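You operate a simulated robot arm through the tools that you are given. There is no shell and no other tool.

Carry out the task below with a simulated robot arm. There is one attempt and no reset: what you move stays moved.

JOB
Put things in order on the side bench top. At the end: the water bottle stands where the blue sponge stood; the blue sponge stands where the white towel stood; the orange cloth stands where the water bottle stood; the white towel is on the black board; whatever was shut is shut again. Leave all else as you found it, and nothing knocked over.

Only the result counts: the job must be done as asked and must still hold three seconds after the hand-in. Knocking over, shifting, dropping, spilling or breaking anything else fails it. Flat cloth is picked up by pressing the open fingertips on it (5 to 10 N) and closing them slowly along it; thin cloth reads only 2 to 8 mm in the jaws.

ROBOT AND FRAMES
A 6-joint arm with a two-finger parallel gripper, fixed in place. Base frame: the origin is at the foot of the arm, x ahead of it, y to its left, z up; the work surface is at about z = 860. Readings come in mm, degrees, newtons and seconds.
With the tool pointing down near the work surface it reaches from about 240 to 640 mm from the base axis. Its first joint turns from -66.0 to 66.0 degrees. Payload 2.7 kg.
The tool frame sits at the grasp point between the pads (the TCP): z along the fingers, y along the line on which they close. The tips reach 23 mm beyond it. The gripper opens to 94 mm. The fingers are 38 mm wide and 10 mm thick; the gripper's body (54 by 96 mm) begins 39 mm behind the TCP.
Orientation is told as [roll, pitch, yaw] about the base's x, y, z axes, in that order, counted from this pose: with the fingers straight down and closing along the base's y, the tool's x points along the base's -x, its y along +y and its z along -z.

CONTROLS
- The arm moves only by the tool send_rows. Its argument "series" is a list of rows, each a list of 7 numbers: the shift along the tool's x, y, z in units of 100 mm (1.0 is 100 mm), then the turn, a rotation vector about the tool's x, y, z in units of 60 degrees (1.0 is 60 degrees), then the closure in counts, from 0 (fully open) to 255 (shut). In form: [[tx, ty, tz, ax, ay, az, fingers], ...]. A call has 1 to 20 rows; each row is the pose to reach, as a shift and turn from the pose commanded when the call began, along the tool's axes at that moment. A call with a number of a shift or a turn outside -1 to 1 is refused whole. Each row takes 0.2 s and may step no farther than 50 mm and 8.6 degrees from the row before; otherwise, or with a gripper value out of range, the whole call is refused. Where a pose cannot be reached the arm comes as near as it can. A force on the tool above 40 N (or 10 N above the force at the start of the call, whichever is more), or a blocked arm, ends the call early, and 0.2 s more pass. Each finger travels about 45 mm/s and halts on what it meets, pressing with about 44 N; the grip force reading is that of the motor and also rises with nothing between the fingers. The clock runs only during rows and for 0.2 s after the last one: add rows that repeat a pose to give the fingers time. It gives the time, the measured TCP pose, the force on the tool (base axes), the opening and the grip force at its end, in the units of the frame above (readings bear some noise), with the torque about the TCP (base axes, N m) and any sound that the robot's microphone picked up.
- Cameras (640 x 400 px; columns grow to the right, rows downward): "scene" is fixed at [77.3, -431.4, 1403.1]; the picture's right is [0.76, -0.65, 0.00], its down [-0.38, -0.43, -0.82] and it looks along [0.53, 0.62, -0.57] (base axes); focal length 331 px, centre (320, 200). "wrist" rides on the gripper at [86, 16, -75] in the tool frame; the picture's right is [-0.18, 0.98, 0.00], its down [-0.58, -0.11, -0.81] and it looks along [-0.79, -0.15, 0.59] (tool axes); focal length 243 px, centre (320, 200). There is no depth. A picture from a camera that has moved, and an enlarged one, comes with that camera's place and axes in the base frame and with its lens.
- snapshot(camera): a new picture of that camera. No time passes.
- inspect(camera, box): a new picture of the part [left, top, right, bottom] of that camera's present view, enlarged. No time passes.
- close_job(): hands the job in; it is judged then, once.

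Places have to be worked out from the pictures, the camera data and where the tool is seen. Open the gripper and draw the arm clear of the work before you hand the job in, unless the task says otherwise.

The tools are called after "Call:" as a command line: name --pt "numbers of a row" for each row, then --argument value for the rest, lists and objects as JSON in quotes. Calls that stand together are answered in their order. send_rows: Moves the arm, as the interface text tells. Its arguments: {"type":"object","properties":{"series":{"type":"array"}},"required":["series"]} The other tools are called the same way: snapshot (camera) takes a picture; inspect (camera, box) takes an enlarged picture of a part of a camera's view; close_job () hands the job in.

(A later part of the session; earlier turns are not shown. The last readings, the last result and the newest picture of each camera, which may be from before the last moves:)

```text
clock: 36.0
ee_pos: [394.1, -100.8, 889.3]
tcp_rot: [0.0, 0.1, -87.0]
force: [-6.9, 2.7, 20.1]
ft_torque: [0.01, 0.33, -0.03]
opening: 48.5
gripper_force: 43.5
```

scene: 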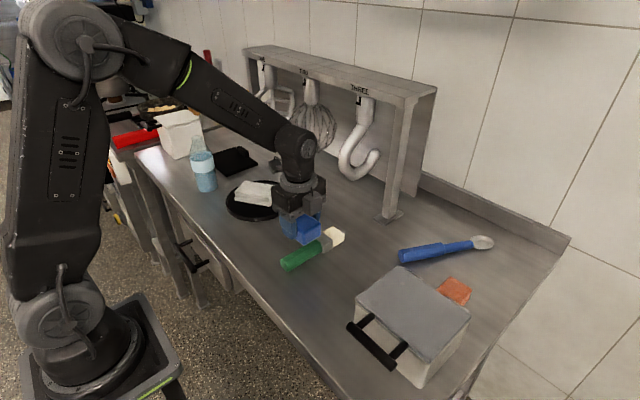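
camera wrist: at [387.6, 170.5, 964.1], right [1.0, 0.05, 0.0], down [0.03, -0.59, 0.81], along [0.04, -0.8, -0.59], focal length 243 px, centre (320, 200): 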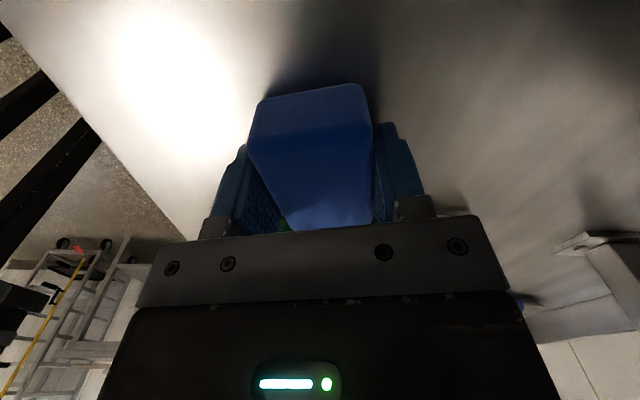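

Contact at z 889 with 20 N, so the sponge is on the bench. I ease off about 1 mm, open, and retreat upward.

Call:
send_rows --pt "0 0 -0.01 0 0 0 255" --pt "0 0 -0.01 0 0 0 110" --pt "0 0 -0.01 0 0 0 80" --pt "0 0 -0.01 0 0 0 40" --pt "0 0 -0.01 0 0 0 0" --pt "0 0 -0.01 0 0 0 0" --pt "0 0 -0.01 0 0 0 0"

Call:
send_rows --pt "0 0 -0.1 0 0 0 0" --pt "0 0 -0.3 0 0 0 0" --pt "0 0 -0.6 0 0 0 0" --pt "0 0 -1.0 0 0 0 0" --pt "0 0 -1.0 0 0 0 0"

Call:
snapshot --camera "wrist"

Call:
inspect --camera "scene" --box '[250, 200, 410, 320]'

```text
clock: 37.6
ee_pos: [394.2, -100.1, 889.0]
tcp_rot: [0.2, 0.0, -87.0]
force: [0.6, -0.2, 0.5]
ft_torque: [0.01, -0.01, -0.01]
opening: 93.8
gripper_force: 0.0
```

```text
clock: 38.8
ee_pos: [393.6, -100.5, 989.5]
tcp_rot: [0.1, 0.0, -87.1]
force: [0.3, 0.6, -0.4]
ft_torque: [0.01, 0.02, 0.03]
opening: 93.8
gripper_force: 0.0
```

```text
taken
camera wrist: at [406.0, -14.0, 1063.6], right [0.99, -0.13, 0.0], down [-0.08, -0.59, 0.81], along [-0.11, -0.8, -0.59], focal length 243 px, centre (320, 200)
```

wrist: 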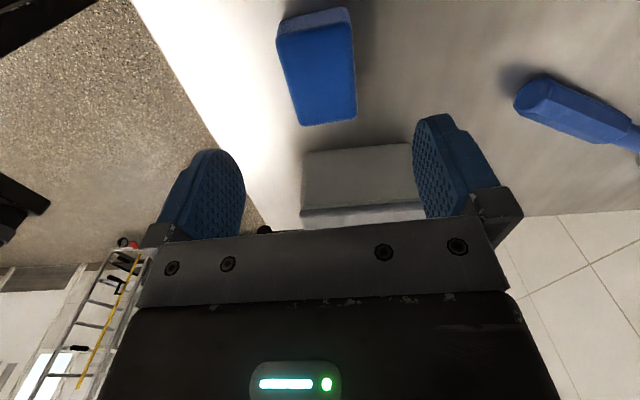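

```text
3.33 times, centred on (330, 260) of scene
camera zoom: at [77.3, -431.4, 1403.1], right [0.76, -0.65, 0.0], down [-0.38, -0.43, -0.82], along [0.53, 0.62, -0.57], focal length 1104 px, centre (287, 0)
```

zoom: 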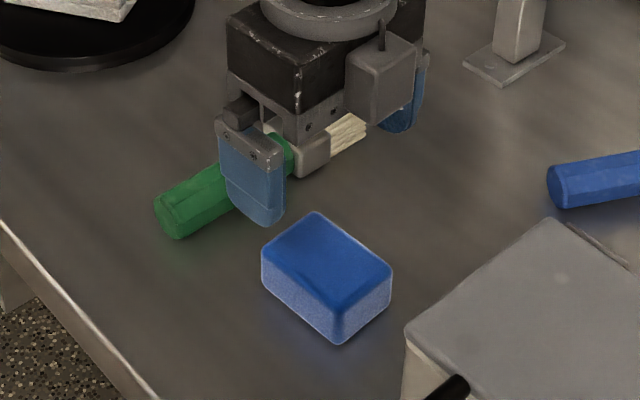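

The sponge stands at about (393,-100), where the towel was. Now I swing back up and left, in an arc close to the base, to a viewpoint in front of the water bottle.

Call:
send_rows --pt "0.18 -0.11 -0.1 0 0 -0.1225 0" --pt "0.36 -0.22 -0.2 0 0 -0.245 0" --pt "0.54 -0.33 -0.3 0 0 -0.3675 0" --pt "0.72 -0.44 -0.4 0 0 -0.49 0" --pt "0.909 -0.555 -0.5 0 0 -0.6125 0"

Call:
send_rows --pt "0.18 0.025 -0.08 0 0 -0.1225 0" --pt "0.37 0.05 -0.16 0 0 -0.245 0" --pt "0.56 0.075 -0.24 0 0 -0.3675 0" --pt "0.75 0.1 -0.32 0 0 -0.49 0" --pt "0.935 0.125 -0.4 0 0 -0.6125 0"

Call:
send_rows --pt "0.11 0.16 0 0 0 -0.1225 0" --pt "0.22 0.32 0 0 0 -0.245 0" --pt "0.33 0.48 0 0 0 -0.3675 0" --pt "0.44 0.64 0 0 0 -0.49 0" --pt "0.552 0.793 0 0 0 -0.6125 0"

Call:
send_rows --pt "-0.02 0.17 0 0 0 -0.1225 0" --pt "-0.04 0.34 0 0 0 -0.245 0" --pt "-0.06 0.5 0 0 0 -0.3675 0" --pt "-0.07 0.67 0 0 0 -0.49 0" --pt "-0.085 0.834 0 0 0 -0.6125 0" --pt "-0.085 0.834 0 0 0 -0.6125 0"

Call:
snapshot --camera "wrist"

Call:
snapshot --camera "scene"

```text
clock: 40.0
ee_pos: [330.4, -12.0, 1040.5]
tcp_rot: [0.1, 0.0, -50.2]
force: [-0.2, 0.6, 0.4]
ft_torque: [-0.02, 0.01, 0.0]
opening: 94.0
gripper_force: 0.1
```

```text
clock: 41.2
ee_pos: [280.0, 67.8, 1078.7]
tcp_rot: [0.0, -0.2, -13.4]
force: [-0.3, -0.1, 0.1]
ft_torque: [-0.01, -0.01, 0.05]
opening: 94.4
gripper_force: 0.0
```

```text
clock: 42.4
ee_pos: [247.3, 155.5, 1078.4]
tcp_rot: [0.1, 0.0, 23.4]
force: [-0.6, -0.1, 0.3]
ft_torque: [-0.01, 0.0, -0.02]
opening: 94.0
gripper_force: 0.1
```

```text
clock: 43.8
ee_pos: [221.9, 235.2, 1079.1]
tcp_rot: [-0.1, 0.0, 60.1]
force: [-0.5, 0.1, 0.2]
ft_torque: [0.0, -0.01, 0.0]
opening: 94.0
gripper_force: 0.0
```

```text
taken
camera wrist: at [165.3, 167.8, 1152.8], right [-0.76, 0.65, 0.0], down [0.38, 0.45, 0.81], along [0.52, 0.61, -0.59], focal length 243 px, centre (320, 200)
```

wrist: 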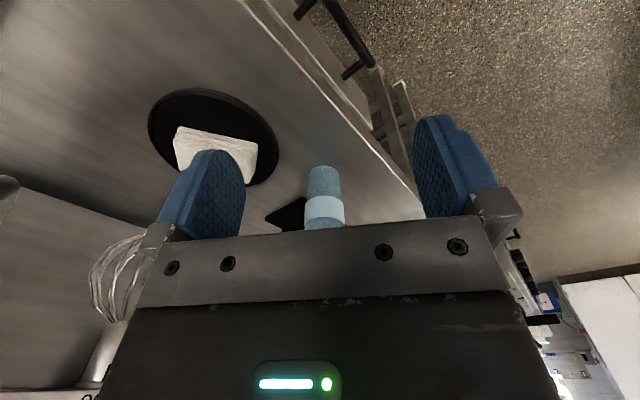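

```text
taken
```

scene: 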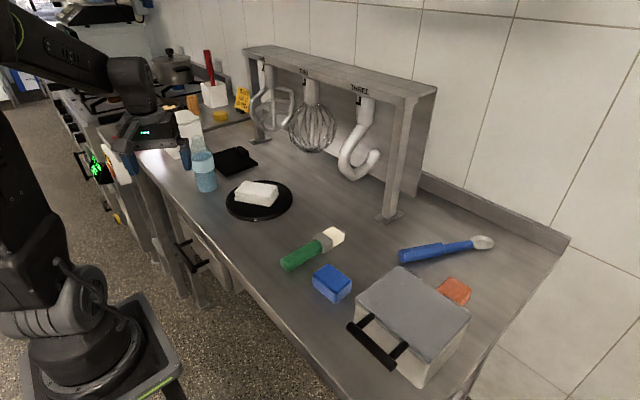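

I enlarge the bottle in both views to measure its place, height and shape.

Call:
inspect --camera "scene" --box '[173, 130, 237, 200]'

Call:
inspect --camera "wrist" --box '[280, 150, 376, 230]'

```text
5.71 times, centred on (205, 165) of scene
camera zoom: at [77.3, -431.3, 1403.1], right [0.76, -0.65, 0.0], down [-0.38, -0.43, -0.82], along [0.53, 0.62, -0.57], focal length 1893 px, centre (977, 400)
```

zoom: 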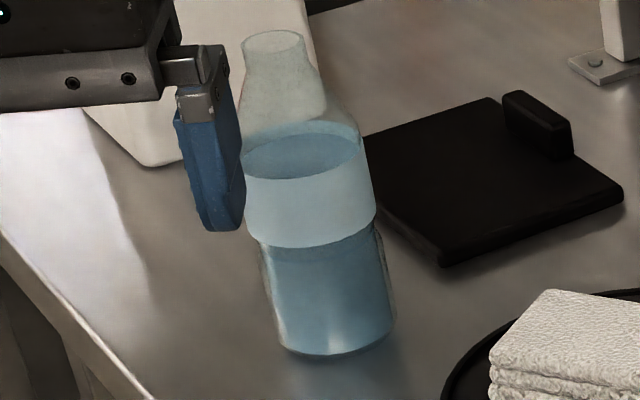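

```text
5.00 times, centred on (328, 190) of wrist
camera zoom: at [165.3, 167.8, 1152.8], right [-0.76, 0.65, 0.0], down [0.38, 0.45, 0.81], along [0.52, 0.61, -0.59], focal length 1213 px, centre (280, 250)
```

zoom: 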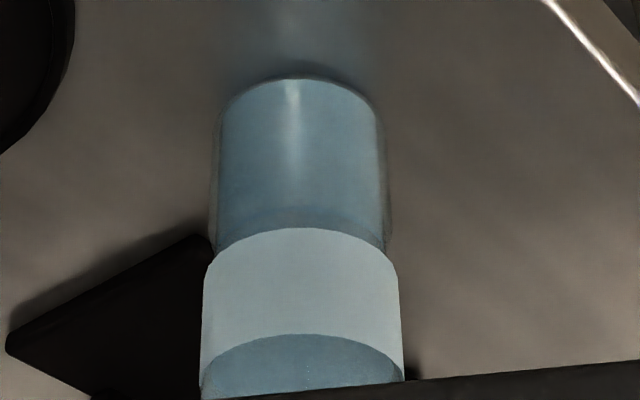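

The bottle is open-topped, about 165 mm tall (mouth at z about 1025, shoulder at about 967) and 61–64 mm wide, at about (369,421). I plan an upright top-down grasp with the tips reaching the top of the label, and first move above the bottle to centre on it.

Call:
send_rows --pt "-0.17 -0.025 -0.04 0 0 0.034 0" --pt "-0.34 -0.05 -0.08 0 0 0.068 0" --pt "-0.51 -0.076 -0.12 0 0 0.1 0" --pt "-0.68 -0.1 -0.16 0 0 0.134 0" --pt "-0.85 -0.127 -0.16 0 0 0.168 0" --pt "-0.85 -0.127 -0.16 0 0 0.168 0"

Call:
send_rows --pt "-0.2 0 0 0 0 0 0" --pt "-0.4 0 0 0 0 0 0" --pt "-0.6 0.01 0 0 0 0 0" --pt "-0.75 0.02 0 0 0 0 0" --pt "-0.75 0.02 0 0 0 0 0"

Call:
snapshot --camera "wrist"

Call:
inspect --camera "scene" --box '[140, 90, 268, 190]'

```text
clock: 45.2
ee_pos: [275.5, 304.9, 1094.6]
tcp_rot: [-0.2, -0.2, 49.8]
force: [-0.1, 0.8, 0.5]
ft_torque: [0.0, 0.02, -0.01]
opening: 94.1
gripper_force: 0.0
```

```text
clock: 46.4
ee_pos: [322.2, 362.8, 1095.0]
tcp_rot: [0.0, -0.2, 49.9]
force: [0.0, 0.0, 0.1]
ft_torque: [0.02, -0.02, 0.01]
opening: 93.7
gripper_force: 0.1
```

```text
taken
camera wrist: at [255.7, 306.7, 1169.3], right [-0.63, 0.77, 0.0], down [0.46, 0.37, 0.81], along [0.62, 0.51, -0.59], focal length 243 px, centre (320, 200)
```

wrist: 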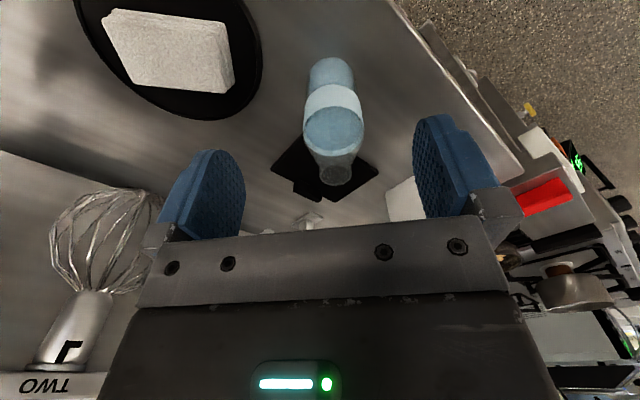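

```text
4.00 times, centred on (204, 140) of scene
camera zoom: at [77.3, -431.3, 1403.1], right [0.76, -0.65, 0.0], down [-0.38, -0.43, -0.82], along [0.53, 0.62, -0.57], focal length 1325 px, centre (784, 440)
```

zoom: 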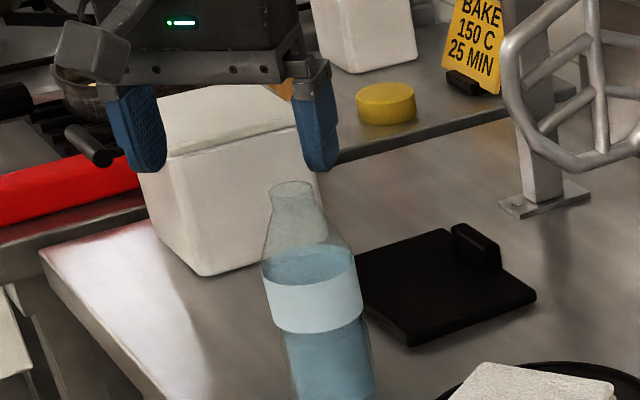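

I zoom on the bottle in this wrist view to refine its axis, mouth and shoulder heights.

Call:
inspect --camera "wrist" --box '[270, 40, 398, 200]'

```text
2.50 times, centred on (334, 120) of wrist
camera zoom: at [255.7, 306.7, 1169.3], right [-0.63, 0.77, 0.0], down [0.46, 0.37, 0.81], along [0.62, 0.51, -0.59], focal length 606 px, centre (285, 400)
```

zoom: 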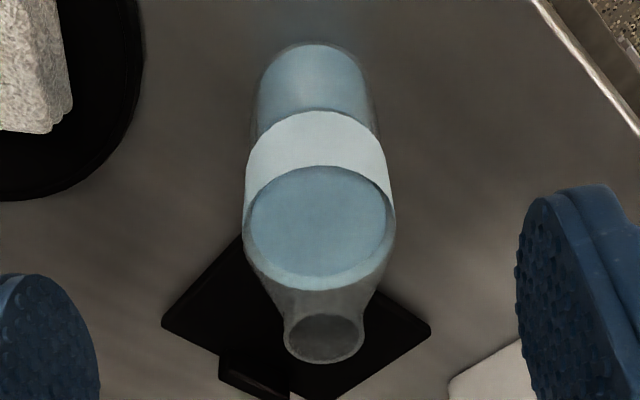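

The wrist view puts the bottle axis at about (370.5,421), with the mouth at z about 1024. I move directly above it and check centring.

Call:
send_rows --pt "-0.2 0 0 0 0 0 0" --pt "-0.4 0 0 0 0 0 0" --pt "-0.6 0 0 0 0 0 0" --pt "-0.75 0.006 0 0 0 0 0" --pt "-0.75 0.006 0.1 0 0 0 0" --pt "-0.75 0.006 0.1 0 0 0 0"

Call:
snapshot --camera "wrist"

Call:
inspect --camera "wrist" --box '[240, 0, 400, 160]'

Call:
inspect --camera "scene" --box '[140, 90, 268, 200]'

```text
clock: 47.8
ee_pos: [369.5, 420.6, 1084.6]
tcp_rot: [0.0, -0.1, 50.0]
force: [0.0, 0.3, 0.6]
ft_torque: [-0.01, 0.03, 0.0]
opening: 93.8
gripper_force: 0.1
```

```text
taken
camera wrist: at [302.5, 364.2, 1159.1], right [-0.63, 0.77, 0.0], down [0.46, 0.37, 0.81], along [0.62, 0.51, -0.59], focal length 243 px, centre (320, 200)
```

wrist: 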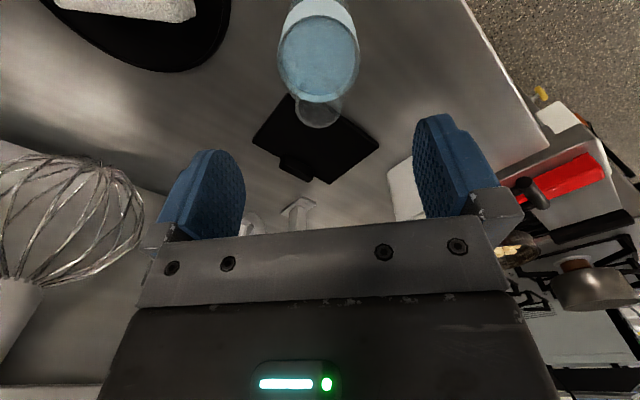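

```text
2.50 times, centred on (320, 80) of wrist
camera zoom: at [302.5, 364.2, 1159.1], right [-0.63, 0.77, 0.0], down [0.46, 0.37, 0.81], along [0.62, 0.51, -0.59], focal length 606 px, centre (320, 500)
```

zoom: 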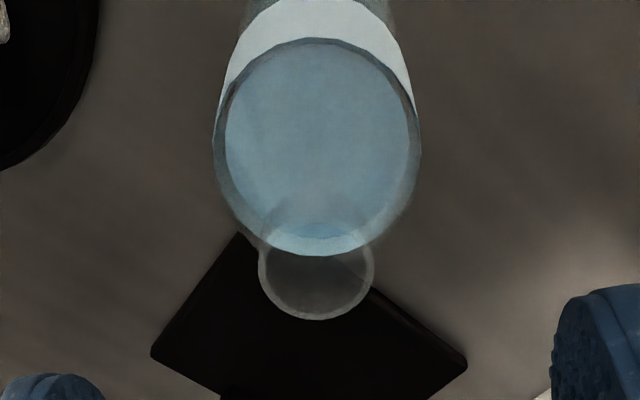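

```text
3.64 times, centred on (204, 145) of scene
camera zoom: at [77.3, -431.3, 1403.1], right [0.76, -0.65, 0.0], down [-0.38, -0.43, -0.82], along [0.53, 0.62, -0.57], focal length 1205 px, centre (742, 400)
```

zoom: 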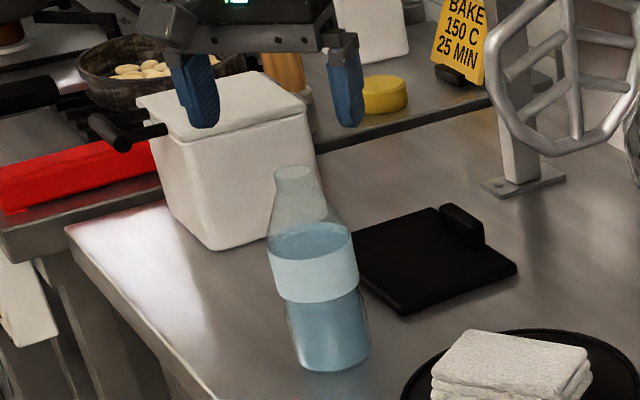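

The bottle axis is about 2–3 mm outward of the tool axis. I correct for that and descend slowly to z about 993, keeping the mouth below the palm.

Call:
send_rows --pt "-0.022 -0.02 0.1 0 0 0 0" --pt "-0.022 -0.02 0.25 0 0 0 0" --pt "-0.022 -0.02 0.4 0 0 0 0" --pt "-0.022 -0.02 0.55 0 0 0 0" --pt "-0.022 -0.02 0.7 0 0 0 0" --pt "-0.022 -0.02 0.8 0 0 0 0" --pt "-0.022 -0.02 0.88 0 0 0 0" --pt "-0.022 -0.02 0.91 0 0 0 0" --pt "-0.022 -0.02 0.91 0 0 0 0"

Call:
snapshot --camera "wrist"

Call:
inspect --camera "scene" --box '[150, 110, 278, 200]'

```text
clock: 49.8
ee_pos: [371.7, 421.8, 995.5]
tcp_rot: [0.0, -0.2, 49.9]
force: [-0.5, 0.9, 0.3]
ft_torque: [-0.02, 0.04, 0.01]
opening: 94.1
gripper_force: 0.1
```

```text
taken
camera wrist: at [305.3, 364.4, 1068.3], right [-0.63, 0.77, 0.0], down [0.46, 0.37, 0.81], along [0.62, 0.51, -0.59], focal length 243 px, centre (320, 200)
```

wrist: 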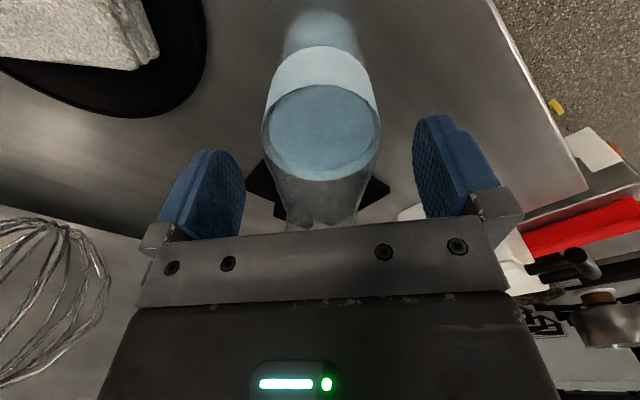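

```text
4.44 times, centred on (214, 155) of scene
camera zoom: at [77.3, -431.4, 1403.1], right [0.76, -0.65, 0.0], down [-0.38, -0.43, -0.82], along [0.53, 0.62, -0.57], focal length 1472 px, centre (791, 400)
```

zoom: 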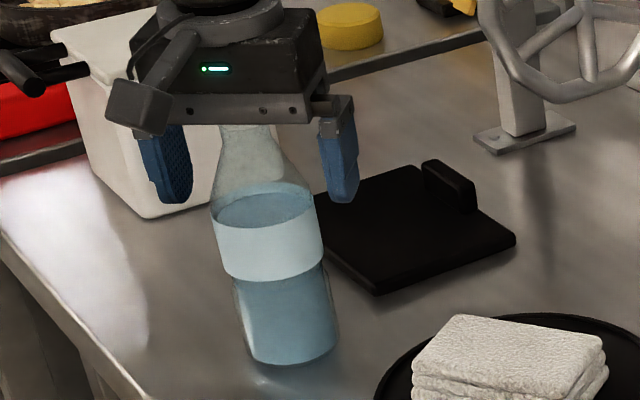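

The bottle is centred between the fingers, with the mouth just under the palm. I go down about 6 mm more in small steps, watching the force.

Call:
send_rows --pt "0 0 0.02 0 0 0 0" --pt "0 0 0.04 0 0 0 0" --pt "0 0 0.06 0 0 0 0" --pt "0 0 0.06 0 0 0 0"

Call:
inspect --camera "scene" --box '[170, 110, 250, 170]'

```text
clock: 50.8
ee_pos: [372.9, 421.6, 987.9]
tcp_rot: [-0.1, -0.2, 49.8]
force: [0.4, -0.4, -0.1]
ft_torque: [0.0, 0.0, 0.0]
opening: 93.8
gripper_force: 0.1
```

```text
6.67 times, centred on (210, 140) of scene
camera zoom: at [77.3, -431.4, 1403.1], right [0.76, -0.65, 0.0], down [-0.38, -0.43, -0.82], along [0.53, 0.62, -0.57], focal length 2209 px, centre (1053, 600)
```

zoom: 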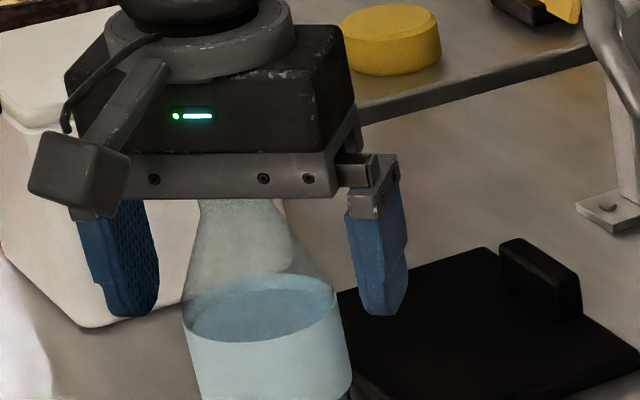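

No contact yet at z about 988. I lower 3 mm more in 1 mm steps to reach further onto the label band.

Call:
send_rows --pt "0 0 0.01 0 0 0 0" --pt "0 0 0.02 0 0 0 0" --pt "0 0 0.03 0 0 0 0"

```text
clock: 51.6
ee_pos: [372.4, 421.1, 986.5]
tcp_rot: [-0.1, -0.1, 49.8]
force: [0.8, -0.5, 4.6]
ft_torque: [0.01, 0.04, 0.03]
opening: 94.3
gripper_force: 0.0
```

The palm just touches the bottle mouth (4.6 N). I back off about 1.5 mm and close slowly on the upper label.

Call:
send_rows --pt "0 0 -0.015 0 0 0 0" --pt "0 0 -0.015 0 0 0 30" --pt "0 0 -0.015 0 0 0 50" --pt "0 0 -0.015 0 0 0 65" --pt "0 0 -0.015 0 0 0 75" --pt "0 0 -0.015 0 0 0 82" --pt "0 0 -0.015 0 0 0 88" --pt "0 0 -0.015 0 0 0 95" --pt "0 0 -0.015 0 0 0 105" --pt "0 0 -0.015 0 0 0 120" --pt "0 0 -0.015 0 0 0 120"

Call:
inspect --camera "scene" --box '[160, 110, 260, 200]'

Call:
snapshot --camera "wrist"

```text
clock: 54.0
ee_pos: [371.2, 421.5, 986.3]
tcp_rot: [0.0, -0.1, 50.0]
force: [-1.3, 0.0, 0.9]
ft_torque: [0.04, 0.07, 0.01]
opening: 60.2
gripper_force: 43.9
```

```text
4.44 times, centred on (210, 155) of scene
camera zoom: at [77.3, -431.3, 1403.1], right [0.76, -0.65, 0.0], down [-0.38, -0.43, -0.82], along [0.53, 0.62, -0.57], focal length 1472 px, centre (809, 400)
```

zoom: 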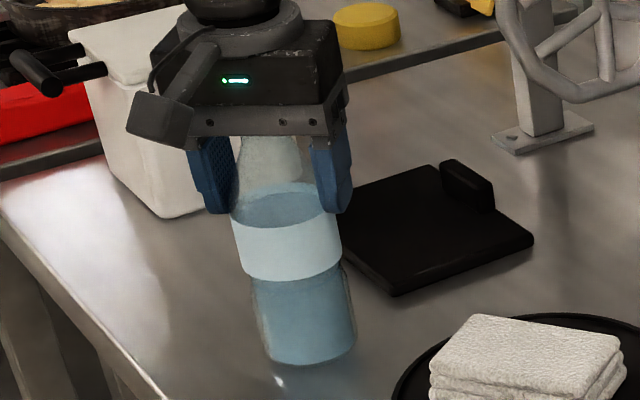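

```text
taken
camera wrist: at [305.1, 364.7, 1060.9], right [-0.63, 0.77, 0.0], down [0.46, 0.37, 0.81], along [0.62, 0.51, -0.59], focal length 243 px, centre (320, 200)
```

wrist: 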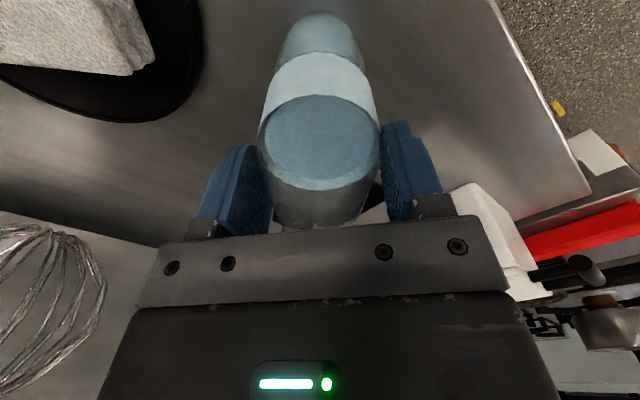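

Grip reads 60 mm at 44 N. I do a slow 15 mm test lift to check that the bottle comes up without slipping.

Call:
send_rows --pt "0 0 0 0 0 0 255" --pt "0 0 -0.03 0 0 0 255" --pt "0 0 -0.06 0 0 0 255" --pt "0 0 -0.1 0 0 0 255" --pt "0 0 -0.15 0 0 0 255" --pt "0 0 -0.15 0 0 0 255" --pt "0 0 -0.15 0 0 0 255"

Call:
inspect --camera "scene" --box '[160, 110, 260, 200]'

Call:
snapshot --camera "wrist"

```text
clock: 55.6
ee_pos: [373.3, 420.5, 1002.5]
tcp_rot: [0.0, -0.2, 49.9]
force: [0.1, 0.3, -2.7]
ft_torque: [0.01, 0.01, 0.01]
opening: 60.5
gripper_force: 43.5
```

```text
4.44 times, centred on (210, 155) of scene
camera zoom: at [77.4, -431.3, 1403.1], right [0.76, -0.65, 0.0], down [-0.38, -0.43, -0.82], along [0.53, 0.62, -0.57], focal length 1472 px, centre (809, 400)
```

zoom: 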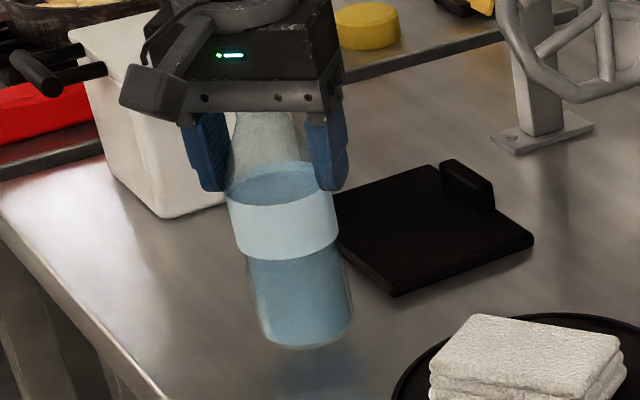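

```text
taken
camera wrist: at [305.5, 364.3, 1076.4], right [-0.63, 0.77, 0.0], down [0.46, 0.37, 0.81], along [0.62, 0.51, -0.59], focal length 243 px, centre (320, 200)
```

wrist: 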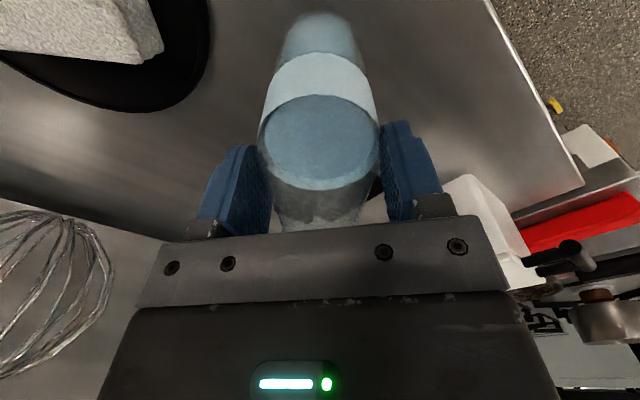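

The bottle is lifted cleanly (about 3 N) with no slip or tilt. I raise it to give about 75 mm clearance and carry it slowly toward the sponge's old spot.

Call:
send_rows --pt "0 0 -0.03 0 0 0 255" --pt "0 0 -0.1 0 0 0 255" --pt "0 0 -0.2 0 0 0 255" --pt "0 0 -0.3 0 0 0 255" --pt "0 0 -0.4 0 0 0 255" --pt "0 0 -0.5 0 0 0 255" --pt "0 0 -0.57 0 0 0 255" --pt "0 0 -0.62 0 0 0 255" --pt "0 0 -0.65 0 0 0 255" --pt "0 0 -0.65 0 0 0 255"

Call:
snapshot --camera "scene"

```text
clock: 57.8
ee_pos: [373.5, 420.5, 1066.7]
tcp_rot: [-0.1, -0.1, 49.9]
force: [-0.8, 0.7, -3.4]
ft_torque: [-0.02, -0.01, -0.02]
opening: 60.4
gripper_force: 43.8
```

```text
taken
```

scene: 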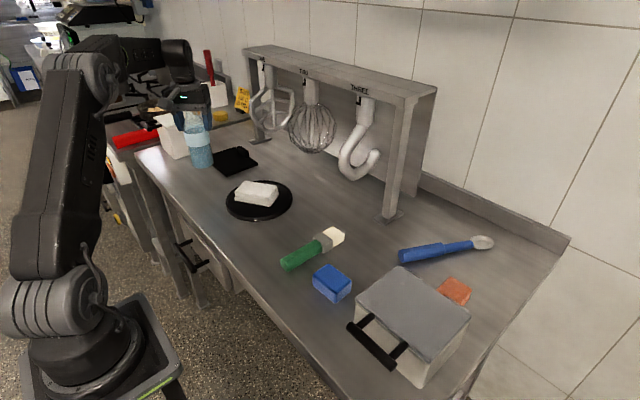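

The bottle is hanging steady and high. I move it slowly in three legs toward (390,82).

Call:
send_rows --pt "0.025 -0.023 0 0 0 0 255" --pt "0.075 -0.07 0 0 0 0 255" --pt "0.15 -0.14 0 0 0 0 255" --pt "0.23 -0.217 0 0 0 0 255" --pt "0.315 -0.295 0 0 0 0 255" --pt "0.4 -0.373 0 0 0 0 255" --pt "0.48 -0.45 0 0 0 0 255" --pt "0.565 -0.53 0 0 0 0 255" --pt "0.65 -0.605 0 0 0 0 255" --pt "0.73 -0.683 0 0 0 0 255" --pt "0.79 -0.738 0 0 0 0 255" --pt "0.828 -0.776 0 0 0 0 255" --pt "0.828 -0.776 0 0 0 0 255"

Call:
send_rows --pt "0.025 -0.023 0 0 0 0 255" --pt "0.075 -0.07 0 0 0 0 255" --pt "0.15 -0.14 0 0 0 0 255" --pt "0.23 -0.217 0 0 0 0 255" --pt "0.315 -0.295 0 0 0 0 255" --pt "0.4 -0.373 0 0 0 0 255" --pt "0.48 -0.45 0 0 0 0 255" --pt "0.565 -0.53 0 0 0 0 255" --pt "0.65 -0.605 0 0 0 0 255" --pt "0.73 -0.683 0 0 0 0 255" --pt "0.79 -0.738 0 0 0 0 255" --pt "0.828 -0.776 0 0 0 0 255" --pt "0.828 -0.776 0 0 0 0 255"

Call:
snapshot --camera "scene"

```text
clock: 60.6
ee_pos: [380.2, 309.5, 1066.7]
tcp_rot: [-0.1, -0.1, 49.8]
force: [-0.2, -0.5, -2.9]
ft_torque: [-0.03, 0.01, 0.0]
opening: 59.8
gripper_force: 44.0
```

```text
clock: 63.4
ee_pos: [385.7, 192.7, 1066.4]
tcp_rot: [-0.2, 0.0, 50.1]
force: [-0.7, 0.1, -3.4]
ft_torque: [0.02, 0.0, -0.02]
opening: 60.3
gripper_force: 44.6
```

```text
taken
```

scene: 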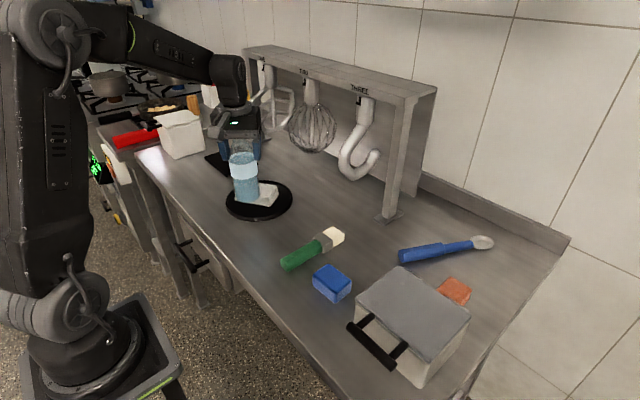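

The bottle clears the board and towel. I finish the last leg to (390,82) and look before lowering.

Call:
send_rows --pt "0.025 -0.023 0 0 0 0 255" --pt "0.075 -0.068 0 0 0 0 255" --pt "0.15 -0.137 0 0 0 0 255" --pt "0.23 -0.21 0 0 0 0 255" --pt "0.315 -0.287 0 0 0 0 255" --pt "0.4 -0.364 0 0 0 0 255" --pt "0.48 -0.437 0 0 0 0 255" --pt "0.565 -0.514 0 0 0 0 255" --pt "0.65 -0.59 0 0 0 0 255" --pt "0.73 -0.664 0 0 0 0 255" --pt "0.785 -0.714 0 0 0 0 255" --pt "0.823 -0.749 0 0 0 0 255" --pt "0.823 -0.749 0 0 0 0 255"

Call:
snapshot --camera "wrist"

Call:
inspect --camera "scene" --box '[200, 120, 360, 280]'

```text
clock: 66.2
ee_pos: [387.9, 83.2, 1066.3]
tcp_rot: [-0.1, -0.1, 49.9]
force: [0.0, 0.4, -2.9]
ft_torque: [0.03, 0.02, -0.01]
opening: 60.3
gripper_force: 43.7
```

```text
taken
camera wrist: at [321.5, 26.9, 1140.8], right [-0.63, 0.77, 0.0], down [0.46, 0.37, 0.81], along [0.62, 0.51, -0.59], focal length 243 px, centre (320, 200)
```

wrist: 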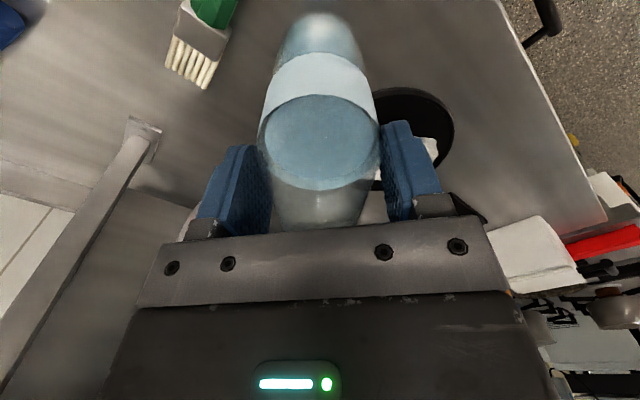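

```text
2.50 times, centred on (280, 200) of scene
camera zoom: at [77.4, -431.3, 1403.1], right [0.76, -0.65, 0.0], down [-0.38, -0.43, -0.82], along [0.53, 0.62, -0.57], focal length 828 px, centre (420, 200)
```

zoom: 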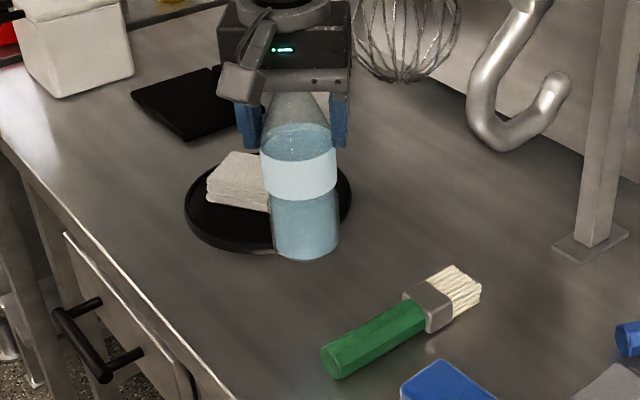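

The bottle hangs steady above the spot. I lower slowly to about 4 mm above the bench.

Call:
send_rows --pt "0 -0.01 0.03 0 0 0 255" --pt "0 -0.015 0.1 0 0 0 255" --pt "0 -0.015 0.2 0 0 0 255" --pt "0 -0.015 0.3 0 0 0 255" --pt "0 -0.015 0.4 0 0 0 255" --pt "0 -0.015 0.5 0 0 0 255" --pt "0 -0.015 0.58 0 0 0 255" --pt "0 -0.015 0.65 0 0 0 255" --pt "0 -0.015 0.7 0 0 0 255" --pt "0 -0.015 0.74 0 0 0 255" --pt "0 -0.015 0.76 0 0 0 255" --pt "0 -0.015 0.76 0 0 0 255"

Call:
inspect --camera "scene" --box '[210, 140, 350, 280]'

```text
clock: 68.8
ee_pos: [390.6, 82.8, 991.3]
tcp_rot: [-0.1, -0.1, 49.9]
force: [-0.2, -0.6, -2.7]
ft_torque: [-0.01, -0.01, -0.02]
opening: 60.2
gripper_force: 43.7
```

```text
2.86 times, centred on (280, 210) of scene
camera zoom: at [77.4, -431.3, 1403.1], right [0.76, -0.65, 0.0], down [-0.38, -0.43, -0.82], along [0.53, 0.62, -0.57], focal length 947 px, centre (434, 171)
```

zoom: 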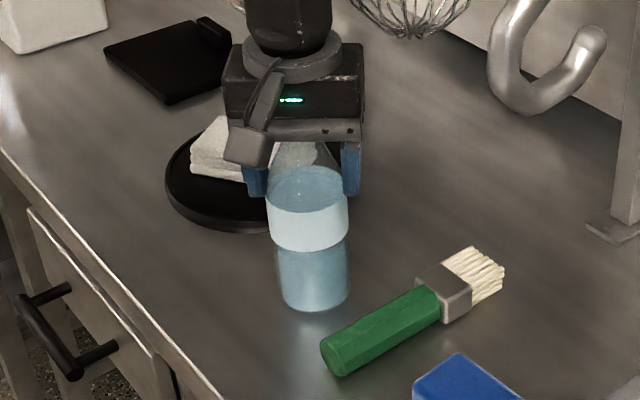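

The position (390.6,82.8) is right. I lower in 1 mm steps until the bench takes the load.

Call:
send_rows --pt "0 0 0.01 0 0 0 255" --pt "0 0 0.02 0 0 0 255" --pt "0 0 0.03 0 0 0 255" --pt "0 0 0.04 0 0 0 255"

```text
clock: 69.8
ee_pos: [390.5, 82.5, 987.4]
tcp_rot: [-0.1, -0.1, 49.8]
force: [-0.8, 0.0, -2.5]
ft_torque: [0.03, 0.0, 0.0]
opening: 59.8
gripper_force: 44.0
```

Still hanging (-2.5 N), so I go on in 0.5–1 mm steps.

Call:
send_rows --pt "0 0 0.007 0 0 0 255" --pt "0 0 0.014 0 0 0 255"

```text
clock: 70.4
ee_pos: [390.4, 84.0, 986.3]
tcp_rot: [-0.1, -0.2, 49.9]
force: [-4.4, -1.0, 12.3]
ft_torque: [-0.15, 0.64, -0.13]
opening: 60.1
gripper_force: 44.0
```

The bench takes the load (12 N upward). I ease off half a millimetre and open the fingers slowly.

Call:
send_rows --pt "0 0 -0.006 0 0 0 255" --pt "0 0 -0.006 0 0 0 100" --pt "0 0 -0.006 0 0 0 85" --pt "0 0 -0.006 0 0 0 75" --pt "0 0 -0.006 0 0 0 60" --pt "0 0 -0.006 0 0 0 40" --pt "0 0 -0.006 0 0 0 20" --pt "0 0 -0.006 0 0 0 0" --pt "0 0 -0.006 0 0 0 0"

Call:
snapshot --camera "wrist"

Call:
inspect --camera "scene" --box '[210, 140, 350, 280]'

```text
clock: 72.4
ee_pos: [389.8, 82.5, 986.8]
tcp_rot: [-0.2, -0.1, 49.8]
force: [-0.5, 0.5, -1.0]
ft_torque: [-0.02, 0.0, 0.03]
opening: 94.2
gripper_force: 0.2
```

```text
taken
camera wrist: at [323.7, 26.0, 1060.6], right [-0.63, 0.77, 0.0], down [0.46, 0.37, 0.81], along [0.62, 0.51, -0.59], focal length 243 px, centre (320, 200)
```

wrist: 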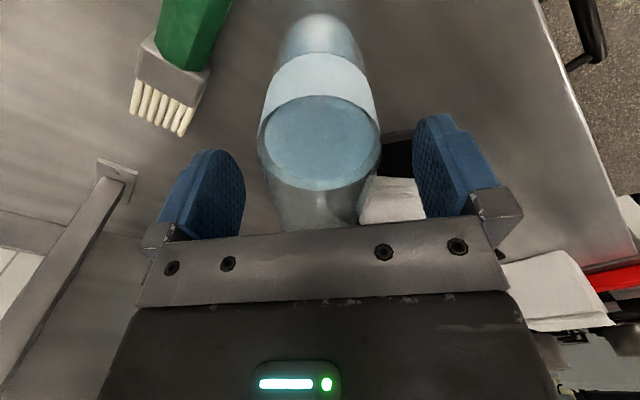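

```text
2.86 times, centred on (280, 210) of scene
camera zoom: at [77.3, -431.4, 1403.1], right [0.76, -0.65, 0.0], down [-0.38, -0.43, -0.82], along [0.53, 0.62, -0.57], focal length 947 px, centre (434, 171)
```

zoom: 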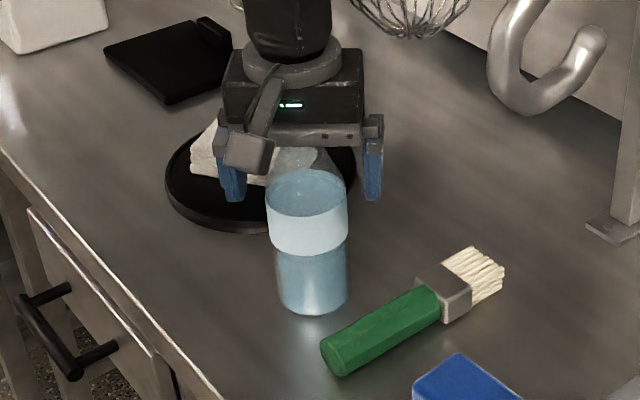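

The bottle stands upright and free. I raise the open gripper straight up until the tips clear its mouth.

Call:
send_rows --pt "0 0 -0.1 0 0 0 0" --pt "0 0 -0.25 0 0 0 0" --pt "0 0 -0.45 0 0 0 0" --pt "0 0 -0.7 0 0 0 0" --pt "0 0 -1.0 0 0 0 0" --pt "0 0 -1.0 0 0 0 0"

Call:
inspect --camera "scene" --box '[210, 140, 350, 280]'

```text
clock: 73.8
ee_pos: [389.4, 83.8, 1086.4]
tcp_rot: [0.0, -0.1, 50.0]
force: [0.8, 1.5, -0.4]
ft_torque: [-0.03, 0.01, 0.02]
opening: 94.0
gripper_force: 0.1
```

```text
2.86 times, centred on (280, 210) of scene
camera zoom: at [77.3, -431.4, 1403.1], right [0.76, -0.65, 0.0], down [-0.38, -0.43, -0.82], along [0.53, 0.62, -0.57], focal length 947 px, centre (434, 171)
```

zoom: 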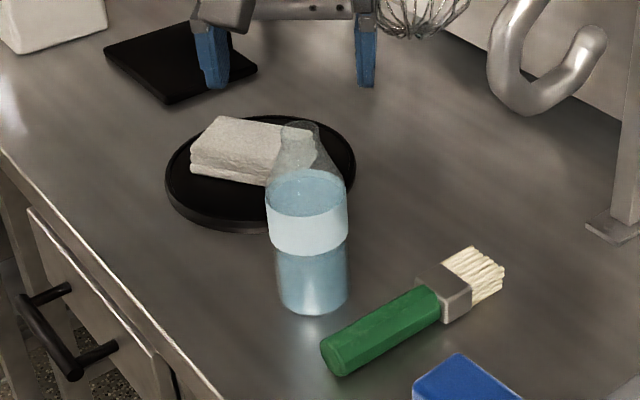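

The bottle stands where the sponge was. Now I move high across to a viewpoint over the box, looking toward the orange cloth behind it.

Call:
send_rows --pt "0.12 -0.14 0 0 0 0.08 0" --pt "0.25 -0.29 0 0 0 0.16 0" --pt "0.38 -0.435 0 0 0 0.24 0" --pt "0.5 -0.58 0 0 0 0.32 0" --pt "0.631 -0.726 0 0 0 0.4 0"

Call:
send_rows --pt "0.05 -0.19 0 0 0 0.08 0" --pt "0.1 -0.38 0 0 0 0.16 0" --pt "0.15 -0.57 0 0 0 0.24 0" --pt "0.2 -0.75 0 0 0 0.32 0" --pt "0.236 -0.942 0 0 0 0.4 0"

Call:
send_rows --pt "-0.05 -0.17 0 0 0 0.08 0" --pt "-0.1 -0.34 0 0 0 0.16 0" --pt "-0.15 -0.5 0.1 0 0 0.24 0" --pt "-0.2 -0.67 0.3 0 0 0.32 0" --pt "-0.22 -0.848 0.5 0 0 0.367 0" --pt "-0.22 -0.848 0.5 0 0 0.367 0"

Call:
snapshot --camera "wrist"

Call:
snapshot --camera "scene"

```text
clock: 75.0
ee_pos: [404.6, -13.2, 1085.8]
tcp_rot: [0.0, 0.0, 25.8]
force: [0.5, 0.1, -0.9]
ft_torque: [0.03, 0.03, -0.04]
opening: 94.2
gripper_force: 0.0
```

```text
clock: 76.2
ee_pos: [424.9, -108.5, 1085.5]
tcp_rot: [0.0, 0.0, 1.9]
force: [0.4, 0.1, 0.1]
ft_torque: [-0.01, 0.0, -0.01]
opening: 93.9
gripper_force: 0.1
```

```text
clock: 77.6
ee_pos: [450.4, -191.9, 1035.0]
tcp_rot: [0.1, -0.1, -20.2]
force: [-0.6, 0.3, -0.1]
ft_torque: [0.0, 0.01, 0.01]
opening: 94.3
gripper_force: 0.1
```

```text
taken
camera wrist: at [375.7, -147.5, 1109.3], right [0.51, 0.86, 0.0], down [0.51, -0.3, 0.81], along [0.69, -0.41, -0.59], focal length 243 px, centre (320, 200)
```

wrist: 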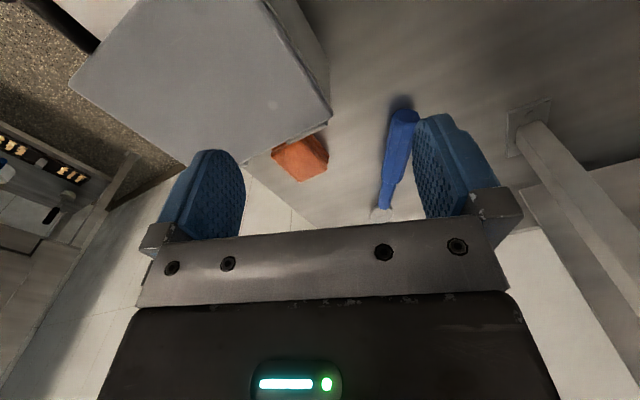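

```text
taken
```

scene: 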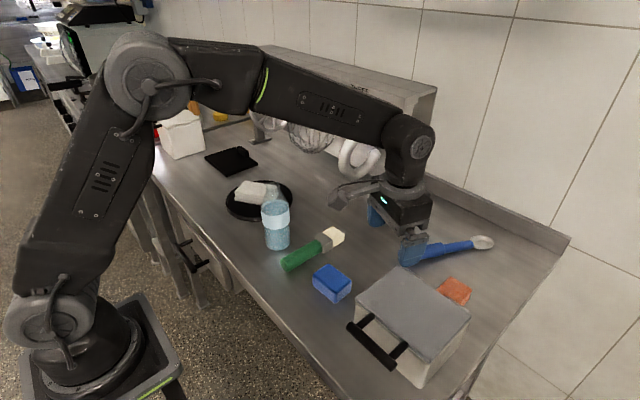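

I enlarge the orange cloth and its surroundings to find its exact edges, and the gap to the box and the scoop.

Call:
inspect --camera "wrist" --box '[240, 80, 420, 220]'

Call:
inspect --camera "scene" --box '[350, 230, 500, 340]'

```text
2.86 times, centred on (330, 150) of wrist
camera zoom: at [375.7, -147.5, 1109.3], right [0.51, 0.86, 0.0], down [0.51, -0.3, 0.81], along [0.69, -0.41, -0.59], focal length 693 px, centre (291, 343)
```

zoom: 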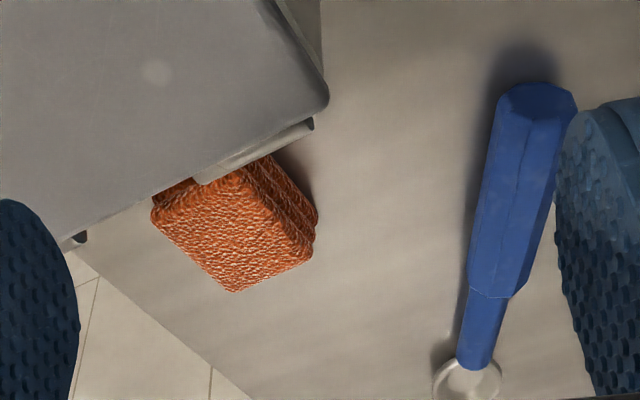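

```text
3.64 times, centred on (425, 285) of scene
camera zoom: at [77.3, -431.4, 1403.1], right [0.76, -0.65, 0.0], down [-0.38, -0.43, -0.82], along [0.53, 0.62, -0.57], focal length 1205 px, centre (-62, -109)
```

zoom: 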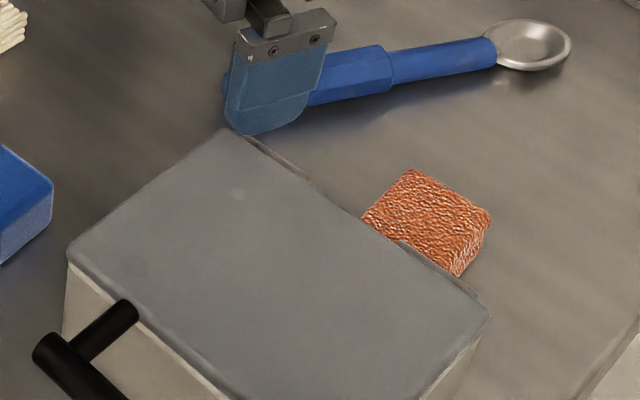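

I zoom in closer on the orange cloth.

Call:
inspect --camera "wrist" --box '[270, 125, 340, 185]'

Call:
inspect --camera "scene" --box '[425, 260, 489, 320]'

```text
6.67 times, centred on (305, 155) of wrist
camera zoom: at [375.7, -147.5, 1109.3], right [0.51, 0.86, 0.0], down [0.51, -0.3, 0.81], along [0.69, -0.41, -0.59], focal length 1618 px, centre (420, 500)
```

zoom: 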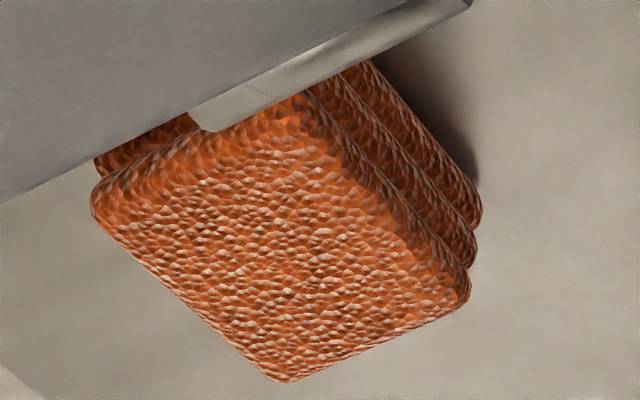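

```text
6.67 times, centred on (457, 290) of scene
camera zoom: at [77.3, -431.4, 1403.1], right [0.76, -0.65, 0.0], down [-0.38, -0.43, -0.82], along [0.53, 0.62, -0.57], focal length 2209 px, centre (-593, -400)
```

zoom: 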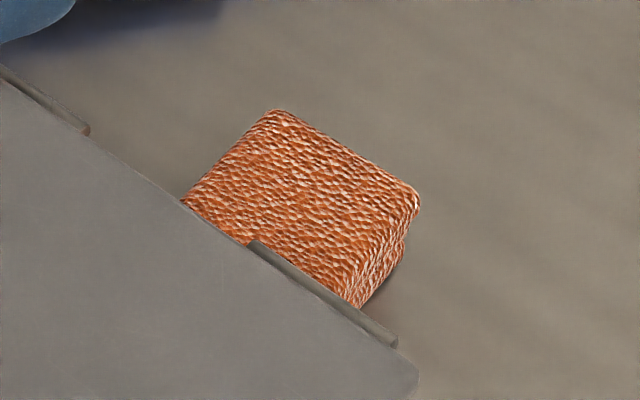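

The orange cloth is a folded block near (557,-285), close behind the box. The box's height matters for the wrist camera's clearance, so I look at the whole box again.

Call:
inspect --camera "scene" --box '[330, 250, 490, 400]'

Call:
inspect --camera "wrist" --box '[60, 0, 360, 190]'

```text
2.67 times, centred on (410, 325) of scene
camera zoom: at [77.3, -431.4, 1403.1], right [0.76, -0.65, 0.0], down [-0.38, -0.43, -0.82], along [0.53, 0.62, -0.57], focal length 884 px, centre (80, -133)
```

zoom: 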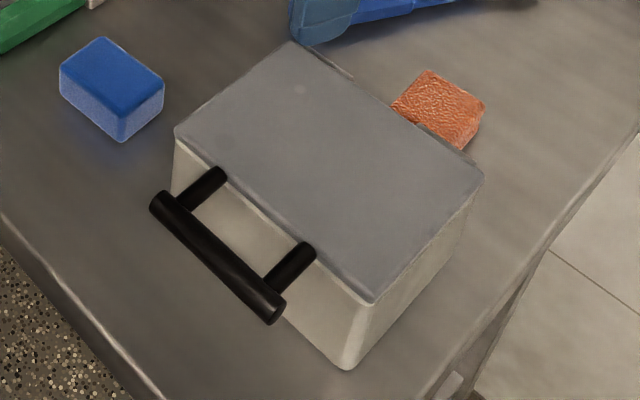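

```text
2.11 times, centred on (210, 95) of wrist
camera zoom: at [375.7, -147.5, 1109.3], right [0.51, 0.86, 0.0], down [0.51, -0.3, 0.81], along [0.69, -0.41, -0.59], focal length 511 px, centre (552, 421)
```

zoom: 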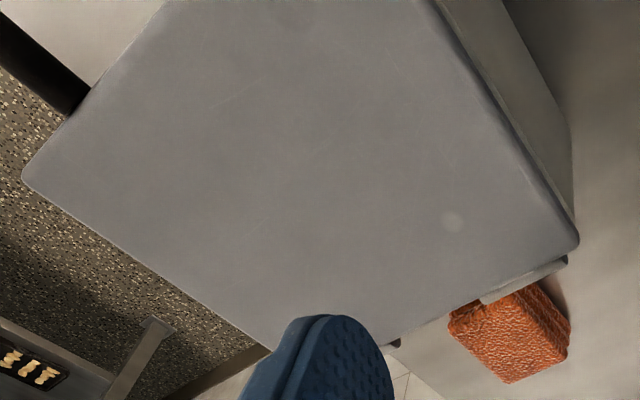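

Triangulating the lid's corners shows the box is taller than I thought: the lid is at z about 947, over x 357–475 and y -341..-196. With the tool at yaw 0 the wrist camera would hit the lid. I will instead use yaw -88 so the camera sits on the +y side and the near finger drops into the gap between box and cloth, staying high while I move there.

Call:
send_rows --pt "-0.12 -0.05 0 0 0 0.114 0" --pt "-0.25 -0.1 0 0 0 0.228 0" --pt "-0.38 -0.15 0 0 0 0.342 0" --pt "-0.5 -0.2 0 0 0 0.456 0" --pt "-0.625 -0.25 0 0 0 0.57 0"

Call:
send_rows --pt "-0.15 0.04 0 0 0 0.114 0" --pt "-0.3 0.08 0 0 0 0.228 0" --pt "-0.45 0.12 0 0 0 0.342 0" --pt "-0.6 0.16 0 0 0 0.456 20" --pt "-0.734 0.2 0 0 0 0.57 27" --pt "-0.734 0.2 0 0 0 0.57 27"

Call:
snapshot --camera "wrist"

Call:
snapshot --camera "scene"

```text
clock: 78.8
ee_pos: [499.8, -236.9, 1035.9]
tcp_rot: [0.1, 0.0, -54.4]
force: [0.2, -0.4, -0.2]
ft_torque: [-0.01, 0.01, 0.03]
opening: 94.3
gripper_force: 0.1
```

```text
clock: 80.2
ee_pos: [556.3, -283.9, 1035.3]
tcp_rot: [0.2, 0.0, -88.7]
force: [-0.4, 0.1, -0.4]
ft_torque: [0.01, 0.01, 0.01]
opening: 84.2
gripper_force: 0.1
out of reach, approached as far as the arm can: row 5, 6
```

```text
taken
camera wrist: at [571.7, -197.6, 1109.8], right [0.99, -0.16, 0.0], down [-0.1, -0.58, 0.81], along [-0.13, -0.8, -0.59], focal length 243 px, centre (320, 200)
```

wrist: 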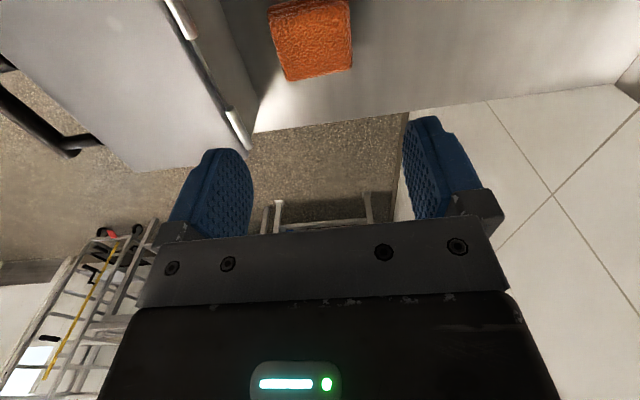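

```text
taken
```

scene: 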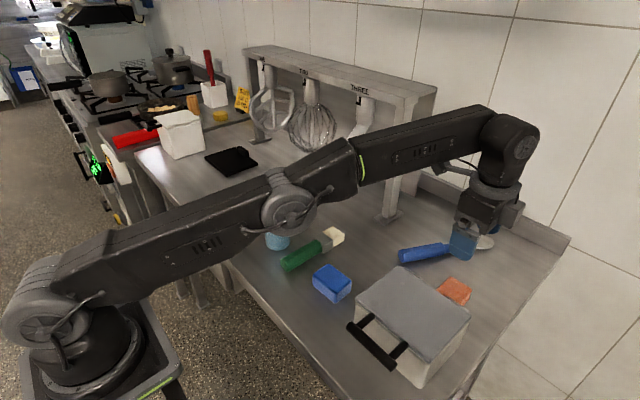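

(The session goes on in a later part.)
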